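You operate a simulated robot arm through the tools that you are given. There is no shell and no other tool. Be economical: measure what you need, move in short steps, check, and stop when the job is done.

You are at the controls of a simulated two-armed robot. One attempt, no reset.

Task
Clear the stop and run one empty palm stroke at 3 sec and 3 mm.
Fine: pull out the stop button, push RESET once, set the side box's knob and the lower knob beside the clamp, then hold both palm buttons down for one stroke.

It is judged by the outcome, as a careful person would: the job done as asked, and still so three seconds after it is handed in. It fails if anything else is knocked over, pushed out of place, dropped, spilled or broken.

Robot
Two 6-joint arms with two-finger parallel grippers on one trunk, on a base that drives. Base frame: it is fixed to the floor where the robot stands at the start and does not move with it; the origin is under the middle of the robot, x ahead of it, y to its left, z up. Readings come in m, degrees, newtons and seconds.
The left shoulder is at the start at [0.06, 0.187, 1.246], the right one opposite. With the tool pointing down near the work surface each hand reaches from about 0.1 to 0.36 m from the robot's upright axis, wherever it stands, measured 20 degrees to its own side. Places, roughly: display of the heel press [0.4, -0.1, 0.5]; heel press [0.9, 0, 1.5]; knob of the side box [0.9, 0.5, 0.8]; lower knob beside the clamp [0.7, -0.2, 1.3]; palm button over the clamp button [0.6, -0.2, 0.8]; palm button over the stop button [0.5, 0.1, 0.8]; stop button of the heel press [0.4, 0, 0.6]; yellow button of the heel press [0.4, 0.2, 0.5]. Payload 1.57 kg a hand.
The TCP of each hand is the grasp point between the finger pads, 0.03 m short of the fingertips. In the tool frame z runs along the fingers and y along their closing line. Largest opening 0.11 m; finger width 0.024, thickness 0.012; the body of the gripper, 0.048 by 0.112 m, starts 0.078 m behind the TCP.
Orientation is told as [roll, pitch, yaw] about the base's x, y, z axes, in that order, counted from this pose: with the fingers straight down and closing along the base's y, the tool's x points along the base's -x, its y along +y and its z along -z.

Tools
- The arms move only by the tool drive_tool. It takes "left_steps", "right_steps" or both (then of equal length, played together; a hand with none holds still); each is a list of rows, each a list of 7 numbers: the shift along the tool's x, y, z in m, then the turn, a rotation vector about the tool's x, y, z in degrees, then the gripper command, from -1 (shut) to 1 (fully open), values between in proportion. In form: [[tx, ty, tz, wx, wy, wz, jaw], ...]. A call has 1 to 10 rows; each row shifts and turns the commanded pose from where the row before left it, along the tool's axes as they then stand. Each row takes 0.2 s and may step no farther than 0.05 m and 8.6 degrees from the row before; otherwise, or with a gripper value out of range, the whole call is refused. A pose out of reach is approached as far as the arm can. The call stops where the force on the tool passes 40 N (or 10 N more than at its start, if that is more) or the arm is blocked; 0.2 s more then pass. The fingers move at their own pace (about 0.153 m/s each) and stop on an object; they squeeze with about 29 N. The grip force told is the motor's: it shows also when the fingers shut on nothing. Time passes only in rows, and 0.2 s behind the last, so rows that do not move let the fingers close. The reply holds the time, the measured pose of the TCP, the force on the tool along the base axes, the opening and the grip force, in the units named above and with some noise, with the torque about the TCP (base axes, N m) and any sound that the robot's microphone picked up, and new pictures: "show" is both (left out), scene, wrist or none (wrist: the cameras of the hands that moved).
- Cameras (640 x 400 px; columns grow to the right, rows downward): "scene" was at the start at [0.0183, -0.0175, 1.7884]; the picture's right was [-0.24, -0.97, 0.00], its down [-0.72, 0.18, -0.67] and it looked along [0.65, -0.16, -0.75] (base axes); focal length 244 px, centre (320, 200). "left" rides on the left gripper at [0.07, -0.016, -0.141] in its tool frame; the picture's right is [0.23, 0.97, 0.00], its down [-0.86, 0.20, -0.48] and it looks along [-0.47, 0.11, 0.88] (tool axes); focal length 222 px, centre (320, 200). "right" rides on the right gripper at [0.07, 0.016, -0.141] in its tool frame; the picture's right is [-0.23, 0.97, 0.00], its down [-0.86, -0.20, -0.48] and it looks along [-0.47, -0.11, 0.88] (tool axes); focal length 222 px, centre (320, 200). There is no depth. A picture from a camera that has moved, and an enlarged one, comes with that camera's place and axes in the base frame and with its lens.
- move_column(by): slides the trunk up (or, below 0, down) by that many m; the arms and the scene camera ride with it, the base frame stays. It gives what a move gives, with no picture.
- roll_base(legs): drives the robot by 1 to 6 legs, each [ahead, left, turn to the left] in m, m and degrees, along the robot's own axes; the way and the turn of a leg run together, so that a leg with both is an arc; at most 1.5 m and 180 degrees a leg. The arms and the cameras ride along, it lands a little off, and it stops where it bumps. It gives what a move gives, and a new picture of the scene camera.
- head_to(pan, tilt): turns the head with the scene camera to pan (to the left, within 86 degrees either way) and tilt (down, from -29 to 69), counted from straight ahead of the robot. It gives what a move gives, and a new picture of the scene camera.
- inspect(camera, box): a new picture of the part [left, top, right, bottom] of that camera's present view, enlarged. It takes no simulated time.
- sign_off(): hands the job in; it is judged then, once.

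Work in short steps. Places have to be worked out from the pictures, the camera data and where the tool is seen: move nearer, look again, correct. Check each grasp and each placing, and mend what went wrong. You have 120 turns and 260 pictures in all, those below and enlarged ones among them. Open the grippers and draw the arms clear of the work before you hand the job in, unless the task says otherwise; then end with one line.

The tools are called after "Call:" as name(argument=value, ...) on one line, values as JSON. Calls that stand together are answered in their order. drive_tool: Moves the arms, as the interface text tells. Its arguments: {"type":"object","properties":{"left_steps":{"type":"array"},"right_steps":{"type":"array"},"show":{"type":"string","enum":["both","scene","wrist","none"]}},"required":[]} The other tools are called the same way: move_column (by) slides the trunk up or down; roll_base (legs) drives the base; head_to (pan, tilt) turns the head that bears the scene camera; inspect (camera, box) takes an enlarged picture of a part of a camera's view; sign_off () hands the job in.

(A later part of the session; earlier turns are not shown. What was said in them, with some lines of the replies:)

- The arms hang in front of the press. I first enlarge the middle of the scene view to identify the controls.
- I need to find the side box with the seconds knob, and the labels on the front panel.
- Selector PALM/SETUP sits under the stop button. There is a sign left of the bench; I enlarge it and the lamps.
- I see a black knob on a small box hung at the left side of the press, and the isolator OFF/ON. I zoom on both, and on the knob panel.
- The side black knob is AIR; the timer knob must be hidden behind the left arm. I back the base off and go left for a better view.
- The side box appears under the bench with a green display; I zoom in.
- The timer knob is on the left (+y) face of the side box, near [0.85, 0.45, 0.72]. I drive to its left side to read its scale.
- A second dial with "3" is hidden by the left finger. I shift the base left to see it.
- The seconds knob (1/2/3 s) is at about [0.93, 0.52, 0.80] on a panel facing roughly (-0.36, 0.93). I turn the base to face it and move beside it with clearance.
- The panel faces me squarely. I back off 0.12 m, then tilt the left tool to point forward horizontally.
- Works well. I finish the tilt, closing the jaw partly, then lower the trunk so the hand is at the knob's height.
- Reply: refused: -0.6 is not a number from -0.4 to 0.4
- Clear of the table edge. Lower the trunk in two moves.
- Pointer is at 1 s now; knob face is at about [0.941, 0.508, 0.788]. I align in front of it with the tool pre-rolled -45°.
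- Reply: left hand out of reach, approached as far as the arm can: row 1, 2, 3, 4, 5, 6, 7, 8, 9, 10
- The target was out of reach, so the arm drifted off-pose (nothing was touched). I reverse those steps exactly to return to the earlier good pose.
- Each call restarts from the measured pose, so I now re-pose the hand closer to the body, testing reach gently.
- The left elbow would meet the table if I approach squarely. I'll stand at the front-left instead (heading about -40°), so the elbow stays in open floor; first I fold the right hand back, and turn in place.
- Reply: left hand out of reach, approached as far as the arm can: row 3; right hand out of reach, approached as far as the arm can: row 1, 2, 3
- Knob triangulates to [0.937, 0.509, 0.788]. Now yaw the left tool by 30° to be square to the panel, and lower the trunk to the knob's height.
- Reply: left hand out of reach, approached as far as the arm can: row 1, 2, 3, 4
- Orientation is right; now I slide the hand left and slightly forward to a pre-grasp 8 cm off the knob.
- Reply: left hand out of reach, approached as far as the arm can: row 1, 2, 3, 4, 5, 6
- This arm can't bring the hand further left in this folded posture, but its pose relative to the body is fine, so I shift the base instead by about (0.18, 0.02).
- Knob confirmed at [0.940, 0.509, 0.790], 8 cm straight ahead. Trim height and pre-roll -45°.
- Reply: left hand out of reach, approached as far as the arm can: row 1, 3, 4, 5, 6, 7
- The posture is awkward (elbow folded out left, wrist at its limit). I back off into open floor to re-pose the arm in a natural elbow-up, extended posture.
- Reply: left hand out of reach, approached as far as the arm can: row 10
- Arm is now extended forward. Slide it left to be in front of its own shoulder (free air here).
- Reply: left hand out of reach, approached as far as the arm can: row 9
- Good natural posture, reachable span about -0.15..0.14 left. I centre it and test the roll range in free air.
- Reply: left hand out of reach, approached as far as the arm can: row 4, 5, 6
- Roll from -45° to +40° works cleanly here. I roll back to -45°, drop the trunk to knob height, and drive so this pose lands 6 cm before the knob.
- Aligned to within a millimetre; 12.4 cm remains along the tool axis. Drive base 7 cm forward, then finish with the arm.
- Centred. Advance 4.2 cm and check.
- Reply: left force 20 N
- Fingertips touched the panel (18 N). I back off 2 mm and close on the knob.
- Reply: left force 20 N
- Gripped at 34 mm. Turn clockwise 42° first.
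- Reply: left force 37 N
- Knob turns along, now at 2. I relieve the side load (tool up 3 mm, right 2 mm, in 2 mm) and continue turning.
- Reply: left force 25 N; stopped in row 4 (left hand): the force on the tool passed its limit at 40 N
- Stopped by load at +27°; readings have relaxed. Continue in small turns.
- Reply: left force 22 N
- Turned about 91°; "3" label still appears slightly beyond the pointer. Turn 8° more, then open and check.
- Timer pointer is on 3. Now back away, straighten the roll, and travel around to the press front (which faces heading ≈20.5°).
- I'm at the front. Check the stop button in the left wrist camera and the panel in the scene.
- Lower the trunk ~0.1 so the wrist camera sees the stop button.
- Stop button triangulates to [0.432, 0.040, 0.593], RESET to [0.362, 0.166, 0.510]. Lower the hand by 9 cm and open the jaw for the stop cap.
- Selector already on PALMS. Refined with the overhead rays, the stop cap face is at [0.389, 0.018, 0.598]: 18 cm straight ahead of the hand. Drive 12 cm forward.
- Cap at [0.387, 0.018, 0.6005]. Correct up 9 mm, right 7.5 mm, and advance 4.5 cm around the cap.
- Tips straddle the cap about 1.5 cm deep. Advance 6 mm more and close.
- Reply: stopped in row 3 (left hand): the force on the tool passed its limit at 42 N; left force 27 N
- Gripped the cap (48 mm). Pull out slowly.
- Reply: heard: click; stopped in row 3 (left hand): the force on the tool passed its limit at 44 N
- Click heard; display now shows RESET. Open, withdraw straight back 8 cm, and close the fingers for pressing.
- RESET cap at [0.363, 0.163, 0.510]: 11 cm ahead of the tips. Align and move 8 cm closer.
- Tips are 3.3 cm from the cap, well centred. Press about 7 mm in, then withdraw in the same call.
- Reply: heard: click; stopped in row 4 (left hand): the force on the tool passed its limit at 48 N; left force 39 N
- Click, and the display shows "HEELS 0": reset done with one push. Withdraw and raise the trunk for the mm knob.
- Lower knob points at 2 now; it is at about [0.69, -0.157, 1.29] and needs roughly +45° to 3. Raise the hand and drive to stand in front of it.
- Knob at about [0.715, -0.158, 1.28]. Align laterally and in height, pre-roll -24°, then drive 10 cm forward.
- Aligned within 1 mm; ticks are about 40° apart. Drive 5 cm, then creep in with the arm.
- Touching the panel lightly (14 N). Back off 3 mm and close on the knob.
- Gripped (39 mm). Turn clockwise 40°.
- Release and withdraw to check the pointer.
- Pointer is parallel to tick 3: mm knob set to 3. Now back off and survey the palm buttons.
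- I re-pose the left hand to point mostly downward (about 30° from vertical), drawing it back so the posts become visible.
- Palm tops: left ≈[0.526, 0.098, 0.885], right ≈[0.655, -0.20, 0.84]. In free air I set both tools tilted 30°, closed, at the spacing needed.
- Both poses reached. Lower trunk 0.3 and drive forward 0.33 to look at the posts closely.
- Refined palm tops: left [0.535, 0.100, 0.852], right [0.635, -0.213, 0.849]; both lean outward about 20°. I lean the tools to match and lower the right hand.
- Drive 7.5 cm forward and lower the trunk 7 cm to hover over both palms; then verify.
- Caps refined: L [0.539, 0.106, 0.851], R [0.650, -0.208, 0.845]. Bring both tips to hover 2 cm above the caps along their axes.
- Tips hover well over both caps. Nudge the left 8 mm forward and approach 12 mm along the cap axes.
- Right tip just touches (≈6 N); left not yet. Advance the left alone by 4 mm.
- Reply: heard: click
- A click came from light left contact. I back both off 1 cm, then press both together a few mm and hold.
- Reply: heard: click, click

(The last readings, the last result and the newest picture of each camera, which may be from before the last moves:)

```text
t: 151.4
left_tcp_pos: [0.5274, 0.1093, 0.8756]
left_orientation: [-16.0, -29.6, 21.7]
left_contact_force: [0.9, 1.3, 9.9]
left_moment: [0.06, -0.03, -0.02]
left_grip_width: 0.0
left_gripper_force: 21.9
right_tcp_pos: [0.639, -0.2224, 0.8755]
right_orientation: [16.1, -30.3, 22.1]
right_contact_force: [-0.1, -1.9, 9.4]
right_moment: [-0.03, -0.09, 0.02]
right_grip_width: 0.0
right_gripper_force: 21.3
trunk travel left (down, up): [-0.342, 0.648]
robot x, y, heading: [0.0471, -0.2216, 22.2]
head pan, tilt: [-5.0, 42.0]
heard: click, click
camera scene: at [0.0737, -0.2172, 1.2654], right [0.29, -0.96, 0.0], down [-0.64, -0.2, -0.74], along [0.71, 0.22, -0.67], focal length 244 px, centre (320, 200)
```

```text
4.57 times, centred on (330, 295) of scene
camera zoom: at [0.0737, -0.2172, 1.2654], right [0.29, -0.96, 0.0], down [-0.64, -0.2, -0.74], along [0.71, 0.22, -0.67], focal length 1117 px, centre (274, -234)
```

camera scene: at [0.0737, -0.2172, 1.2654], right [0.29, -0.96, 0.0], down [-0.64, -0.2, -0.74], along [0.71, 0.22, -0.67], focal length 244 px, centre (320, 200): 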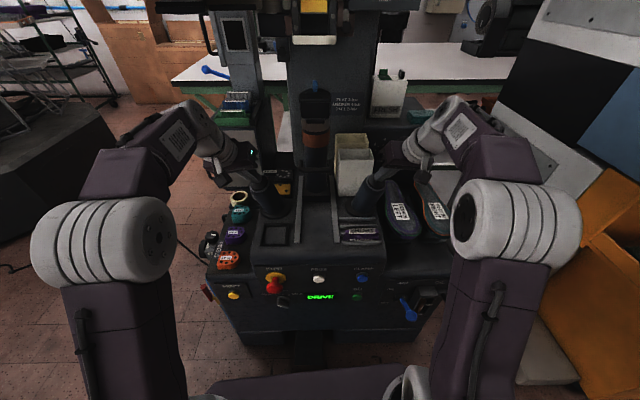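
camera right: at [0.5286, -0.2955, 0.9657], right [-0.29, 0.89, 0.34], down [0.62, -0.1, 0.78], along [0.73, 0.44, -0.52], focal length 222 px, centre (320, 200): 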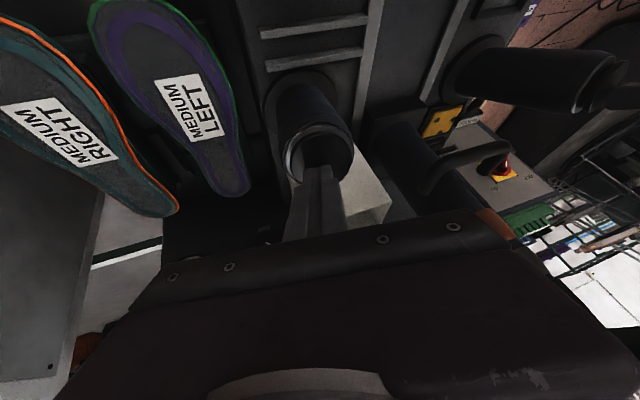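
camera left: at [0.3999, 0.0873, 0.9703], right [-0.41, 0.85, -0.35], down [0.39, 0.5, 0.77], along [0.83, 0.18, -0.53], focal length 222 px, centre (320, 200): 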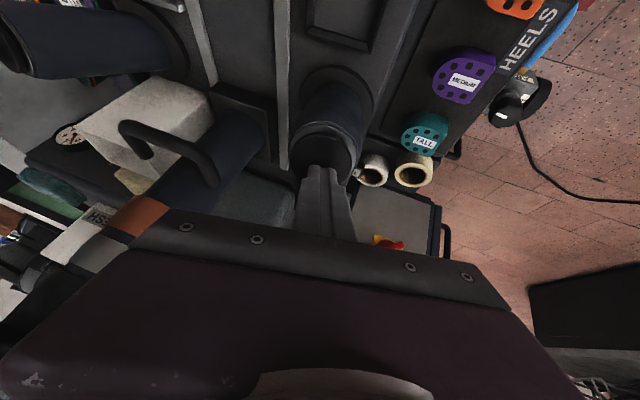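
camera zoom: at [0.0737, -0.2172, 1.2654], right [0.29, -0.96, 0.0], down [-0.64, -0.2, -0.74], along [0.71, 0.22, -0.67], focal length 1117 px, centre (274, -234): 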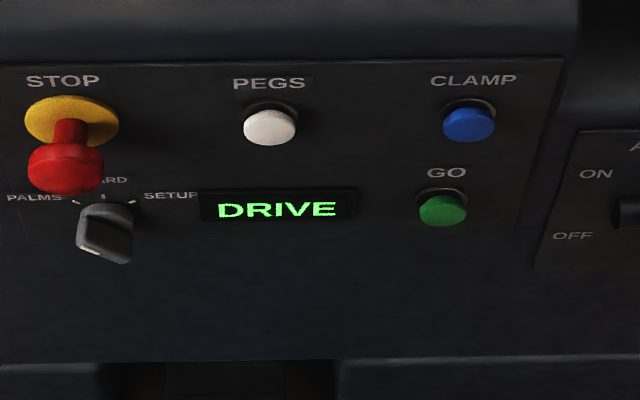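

"DRIVE" is displayed: the stroke is running with both palms held (≈10 N). Keep holding.

Call:
drive_tool(left_steps=[[0, 0, 0, 0, 0, 0, -1], [0, 0, 0, 0, 0, 0, -1], [0, 0, 0, 0, 0, 0, -1], [0, 0, 0, 0, 0, 0, -1], [0, 0, 0, 0, 0, 0, -1]], right_steps=[[0, 0, 0, 0, 0, 0, -1], [0, 0, 0, 0, 0, 0, -1], [0, 0, 0, 0, 0, 0, -1], [0, 0, 0, 0, 0, 0, -1], [0, 0, 0, 0, 0, 0, -1]], show="none")

Call:
inspect(camera="scene", box=[260, 260, 400, 330])

```text
t: 152.6
left_tcp_pos: [0.5285, 0.1102, 0.8758]
left_orientation: [-16.0, -29.5, 21.7]
left_contact_force: [-2.2, -0.9, 7.0]
left_moment: [-0.03, 0.07, 0.03]
left_grip_width: 0.0
left_gripper_force: 21.4
right_tcp_pos: [0.6387, -0.2247, 0.8758]
right_orientation: [15.9, -30.3, 22.1]
right_contact_force: [-3.3, -0.9, 8.8]
right_moment: [-0.01, 0.02, 0.02]
right_grip_width: 0.0001
right_gripper_force: 21.4
trunk travel left (down, up): [-0.342, 0.648]
robot x, y, heading: [0.0479, -0.2221, 22.1]
head pan, tilt: [-5.0, 42.0]
```

```text
4.57 times, centred on (330, 295) of scene
camera zoom: at [0.0731, -0.2174, 1.2654], right [0.29, -0.96, 0.0], down [-0.64, -0.2, -0.74], along [0.71, 0.22, -0.67], focal length 1117 px, centre (274, -234)
```

zoom: 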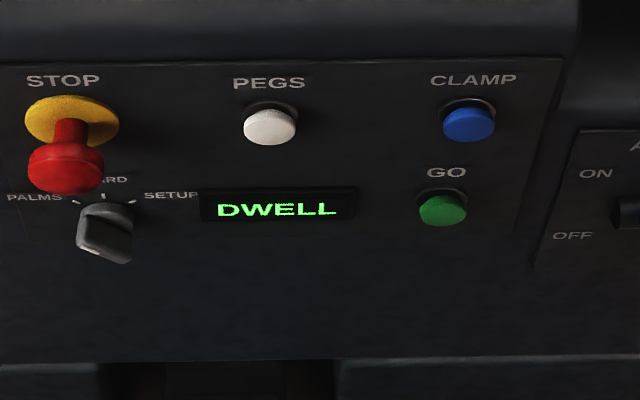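

Now "DWELL" (3 s). Keep holding.

Call:
drive_tool(left_steps=[[0, 0, 0, 0, 0, 0, -1], [0, 0, 0, 0, 0, 0, -1], [0, 0, 0, 0, 0, 0, -1], [0, 0, 0, 0, 0, 0, -1], [0, 0, 0, 0, 0, 0, -1], [0, 0, 0, 0, 0, 0, -1], [0, 0, 0, 0, 0, 0, -1], [0, 0, 0, 0, 0, 0, -1], [0, 0, 0, 0, 0, 0, -1], [0, 0, 0, 0, 0, 0, -1]], right_steps=[[0, 0, 0, 0, 0, 0, -1], [0, 0, 0, 0, 0, 0, -1], [0, 0, 0, 0, 0, 0, -1], [0, 0, 0, 0, 0, 0, -1], [0, 0, 0, 0, 0, 0, -1], [0, 0, 0, 0, 0, 0, -1], [0, 0, 0, 0, 0, 0, -1], [0, 0, 0, 0, 0, 0, -1], [0, 0, 0, 0, 0, 0, -1], [0, 0, 0, 0, 0, 0, -1]], show="none")

Call:
inspect(camera="scene", box=[260, 260, 400, 330])

```text
t: 154.8
left_tcp_pos: [0.5275, 0.1101, 0.8753]
left_orientation: [-16.0, -29.7, 21.8]
left_contact_force: [-4.1, -0.1, 7.0]
left_moment: [0.02, 0.08, 0.03]
left_grip_width: 0.0
left_gripper_force: 21.0
right_tcp_pos: [0.6396, -0.2243, 0.8759]
right_orientation: [15.9, -30.3, 22.2]
right_contact_force: [-3.5, -3.4, 7.7]
right_moment: [-0.08, 0.01, -0.05]
right_grip_width: 0.0001
right_gripper_force: 20.9
trunk travel left (down, up): [-0.342, 0.648]
robot x, y, heading: [0.0511, -0.2213, 22.2]
head pan, tilt: [-5.0, 42.0]
```

```text
4.57 times, centred on (330, 295) of scene
camera zoom: at [0.0731, -0.2173, 1.2654], right [0.29, -0.96, 0.0], down [-0.64, -0.2, -0.74], along [0.71, 0.22, -0.67], focal length 1117 px, centre (274, -234)
```

zoom: 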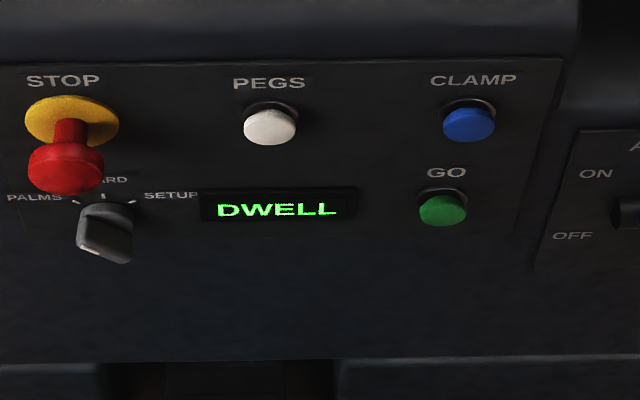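

Call:
drive_tool(left_steps=[[0, 0, 0, 0, 0, 0, -1], [0, 0, 0, 0, 0, 0, -1], [0, 0, 0, 0, 0, 0, -1], [0, 0, 0, 0, 0, 0, -1], [0, 0, 0, 0, 0, 0, -1]], right_steps=[[0, 0, 0, 0, 0, 0, -1], [0, 0, 0, 0, 0, 0, -1], [0, 0, 0, 0, 0, 0, -1], [0, 0, 0, 0, 0, 0, -1], [0, 0, 0, 0, 0, 0, -1]], show="none")

Call:
inspect(camera="scene", box=[260, 260, 400, 330])

```text
t: 156.0
left_tcp_pos: [0.5272, 0.1112, 0.8748]
left_orientation: [-16.1, -29.6, 21.7]
left_contact_force: [-3.3, -0.2, 7.5]
left_moment: [0.03, 0.08, 0.02]
left_grip_width: 0.0
left_gripper_force: 21.2
right_tcp_pos: [0.6383, -0.2233, 0.8766]
right_orientation: [15.9, -30.4, 22.1]
right_contact_force: [-2.0, -2.1, 9.0]
right_moment: [-0.09, 0.01, -0.02]
right_grip_width: 0.0001
right_gripper_force: 21.2
trunk travel left (down, up): [-0.342, 0.648]
robot x, y, heading: [0.0518, -0.2227, 22.3]
head pan, tilt: [-5.0, 42.0]
```

```text
4.57 times, centred on (330, 295) of scene
camera zoom: at [0.0732, -0.2173, 1.2654], right [0.29, -0.96, 0.0], down [-0.64, -0.2, -0.74], along [0.71, 0.22, -0.67], focal length 1117 px, centre (274, -234)
```

zoom: 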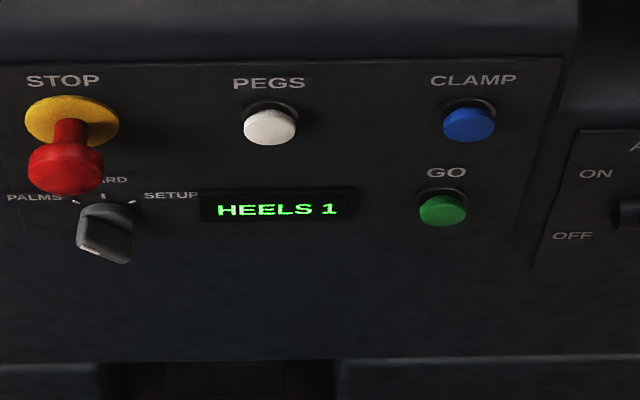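

"HEELS 1": one stroke complete. Release both palms, lift away, back off and open the grippers.

Call:
drive_tool(left_steps=[[-0.0046, 0.0014, -0.0088, 0, 0, 0, -1], [-0.0092, 0.0028, -0.0176, 0, 0, 0, -1], [-0.0138, 0.004, -0.0264, 0, 0, 0, -1], [-0.0138, 0.004, -0.0264, 0, 0, 0, -1]], right_steps=[[-0.0046, -0.0014, -0.0088, 0, 0, 0, -1], [-0.0092, -0.0028, -0.0176, 0, 0, 0, -1], [-0.0138, -0.004, -0.0264, 0, 0, 0, -1], [-0.0138, -0.004, -0.0264, 0, 0, 0, -1]], show="none")

Call:
roll_base(legs=[[-0.4, 0, 0]])

Call:
drive_tool(left_steps=[[0, 0, 0, 0, 0, 0, 1], [0, 0, 0, 0, 0, 0, 1], [0, 0, 0, 0, 0, 0, 1]], right_steps=[[0, 0, 0, 0, 0, 0, 1], [0, 0, 0, 0, 0, 0, 1], [0, 0, 0, 0, 0, 0, 1]], show="scene")

Call:
inspect(camera="scene", box=[240, 120, 420, 260])

Call:
head_to(pan=0, tilt=20)

Call:
inspect(camera="scene", box=[240, 80, 440, 280])

```text
t: 157.0
left_tcp_pos: [0.5172, 0.142, 0.9577]
left_orientation: [-16.0, -29.3, 21.7]
left_contact_force: [0.0, 0.4, 0.9]
left_moment: [-0.02, -0.01, 0.0]
left_grip_width: 0.0003
left_gripper_force: 21.6
right_tcp_pos: [0.6529, -0.2549, 0.9582]
right_orientation: [16.0, -30.1, 22.1]
right_contact_force: [-1.4, -0.4, 1.0]
right_moment: [0.01, 0.0, 0.02]
right_grip_width: 0.0
right_gripper_force: 21.4
trunk travel left (down, up): [-0.342, 0.648]
robot x, y, heading: [0.0465, -0.2171, 22.0]
head pan, tilt: [-5.0, 42.0]
```

```text
t: 159.5
left_tcp_pos: [0.141, -0.0119, 0.9576]
left_orientation: [-16.0, -29.5, 21.6]
left_contact_force: [0.5, -0.1, 0.4]
left_moment: [0.01, -0.01, -0.02]
left_grip_width: 0.0002
left_gripper_force: 21.4
right_tcp_pos: [0.2772, -0.4081, 0.9587]
right_orientation: [15.9, -30.2, 21.9]
right_contact_force: [0.2, -0.5, 0.4]
right_moment: [0.05, 0.0, -0.03]
right_grip_width: 0.0
right_gripper_force: 20.6
trunk travel left (down, up): [-0.342, 0.648]
robot x, y, heading: [-0.323, -0.3731, 22.2]
head pan, tilt: [-5.0, 42.0]
camera scene: at [-0.3005, -0.3688, 1.2653], right [0.29, -0.96, 0.0], down [-0.64, -0.2, -0.74], along [0.71, 0.22, -0.67], focal length 244 px, centre (320, 200)
```

scene: 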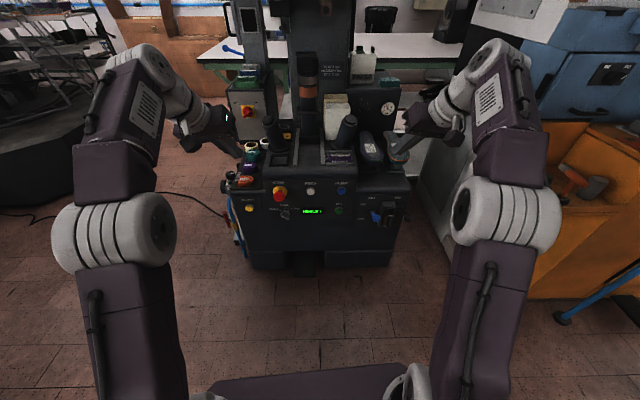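

```text
t: 160.3
left_tcp_pos: [0.1411, -0.0117, 0.9566]
left_orientation: [-15.9, -29.5, 21.5]
left_contact_force: [-0.1, 0.4, 0.5]
left_moment: [-0.01, 0.0, 0.0]
left_grip_width: 0.1101
left_gripper_force: 0.1
right_tcp_pos: [0.2767, -0.409, 0.9582]
right_orientation: [15.9, -30.1, 22.0]
right_contact_force: [0.4, -0.2, -0.3]
right_moment: [0.0, 0.0, -0.02]
right_grip_width: 0.11
right_gripper_force: 0.1
trunk travel left (down, up): [-0.342, 0.648]
robot x, y, heading: [-0.3234, -0.3705, 21.9]
head pan, tilt: [-5.0, 42.0]
camera scene: at [-0.2998, -0.3685, 1.2653], right [0.29, -0.96, 0.0], down [-0.64, -0.2, -0.74], along [0.71, 0.22, -0.67], focal length 244 px, centre (320, 200)
```

scene: 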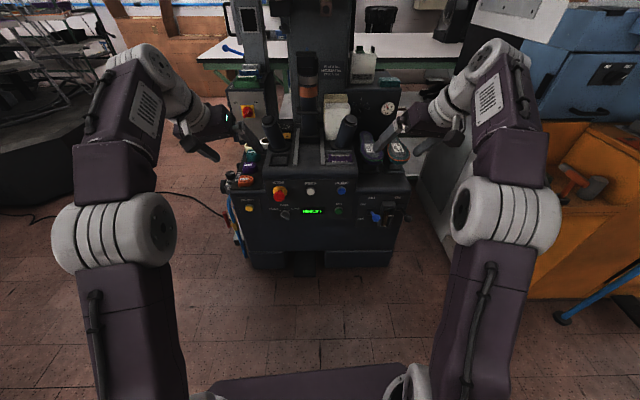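

```text
2.86 times, centred on (330, 190) of scene
camera zoom: at [-0.2998, -0.3685, 1.2653], right [0.29, -0.96, 0.0], down [-0.64, -0.2, -0.74], along [0.71, 0.22, -0.67], focal length 698 px, centre (291, 229)
```

zoom: 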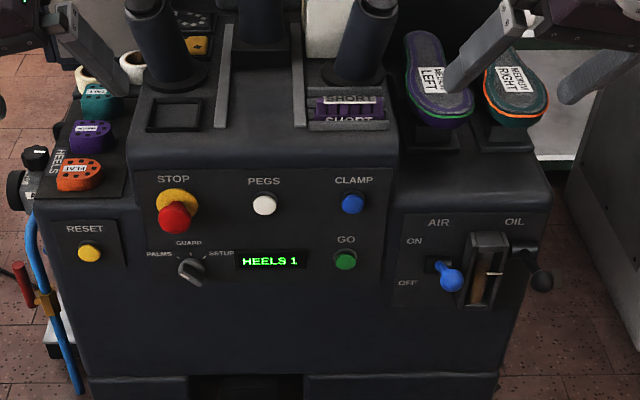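

```text
t: 161.2
left_tcp_pos: [0.1408, -0.0111, 0.9567]
left_orientation: [-16.1, -29.5, 21.7]
left_contact_force: [0.6, -0.4, 0.2]
left_moment: [-0.01, -0.01, 0.02]
left_grip_width: 0.11
left_gripper_force: 0.0
right_tcp_pos: [0.2767, -0.4081, 0.9598]
right_orientation: [16.0, -30.1, 22.0]
right_contact_force: [0.3, 1.1, 0.7]
right_moment: [0.0, 0.0, -0.01]
right_grip_width: 0.1101
right_gripper_force: 0.2
trunk travel left (down, up): [-0.342, 0.648]
robot x, y, heading: [-0.3263, -0.3732, 22.1]
head pan, tilt: [0.0, 20.0]
camera scene: at [-0.2934, -0.3581, 1.2996], right [0.37, -0.93, 0.0], down [-0.32, -0.13, -0.94], along [0.87, 0.35, -0.34], focal length 244 px, centre (320, 200)
```

scene: 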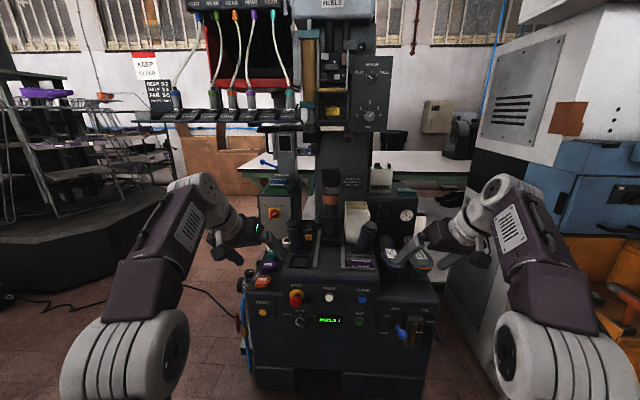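

```text
2.00 times, centred on (340, 180) of scene
camera zoom: at [-0.2934, -0.3581, 1.2996], right [0.37, -0.93, 0.0], down [-0.32, -0.13, -0.94], along [0.87, 0.35, -0.34], focal length 488 px, centre (280, 240)
```

zoom: 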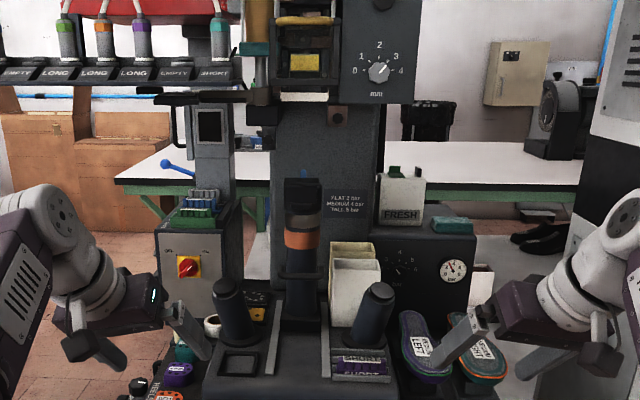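

The stop is out, the display reads HEELS 1, the mm knob points at 3, the arms are clear with grippers open, and nothing looks disturbed. I'm handing in.

Call:
sign_off()

```text
The job is handed in.
```

The stop is pulled out, RESET was pushed once, both knobs are set (3 s on the side box, 3 mm on the lower knob), and one empty palm stroke ran, taking the display from HEELS 0 to HEELS 1.
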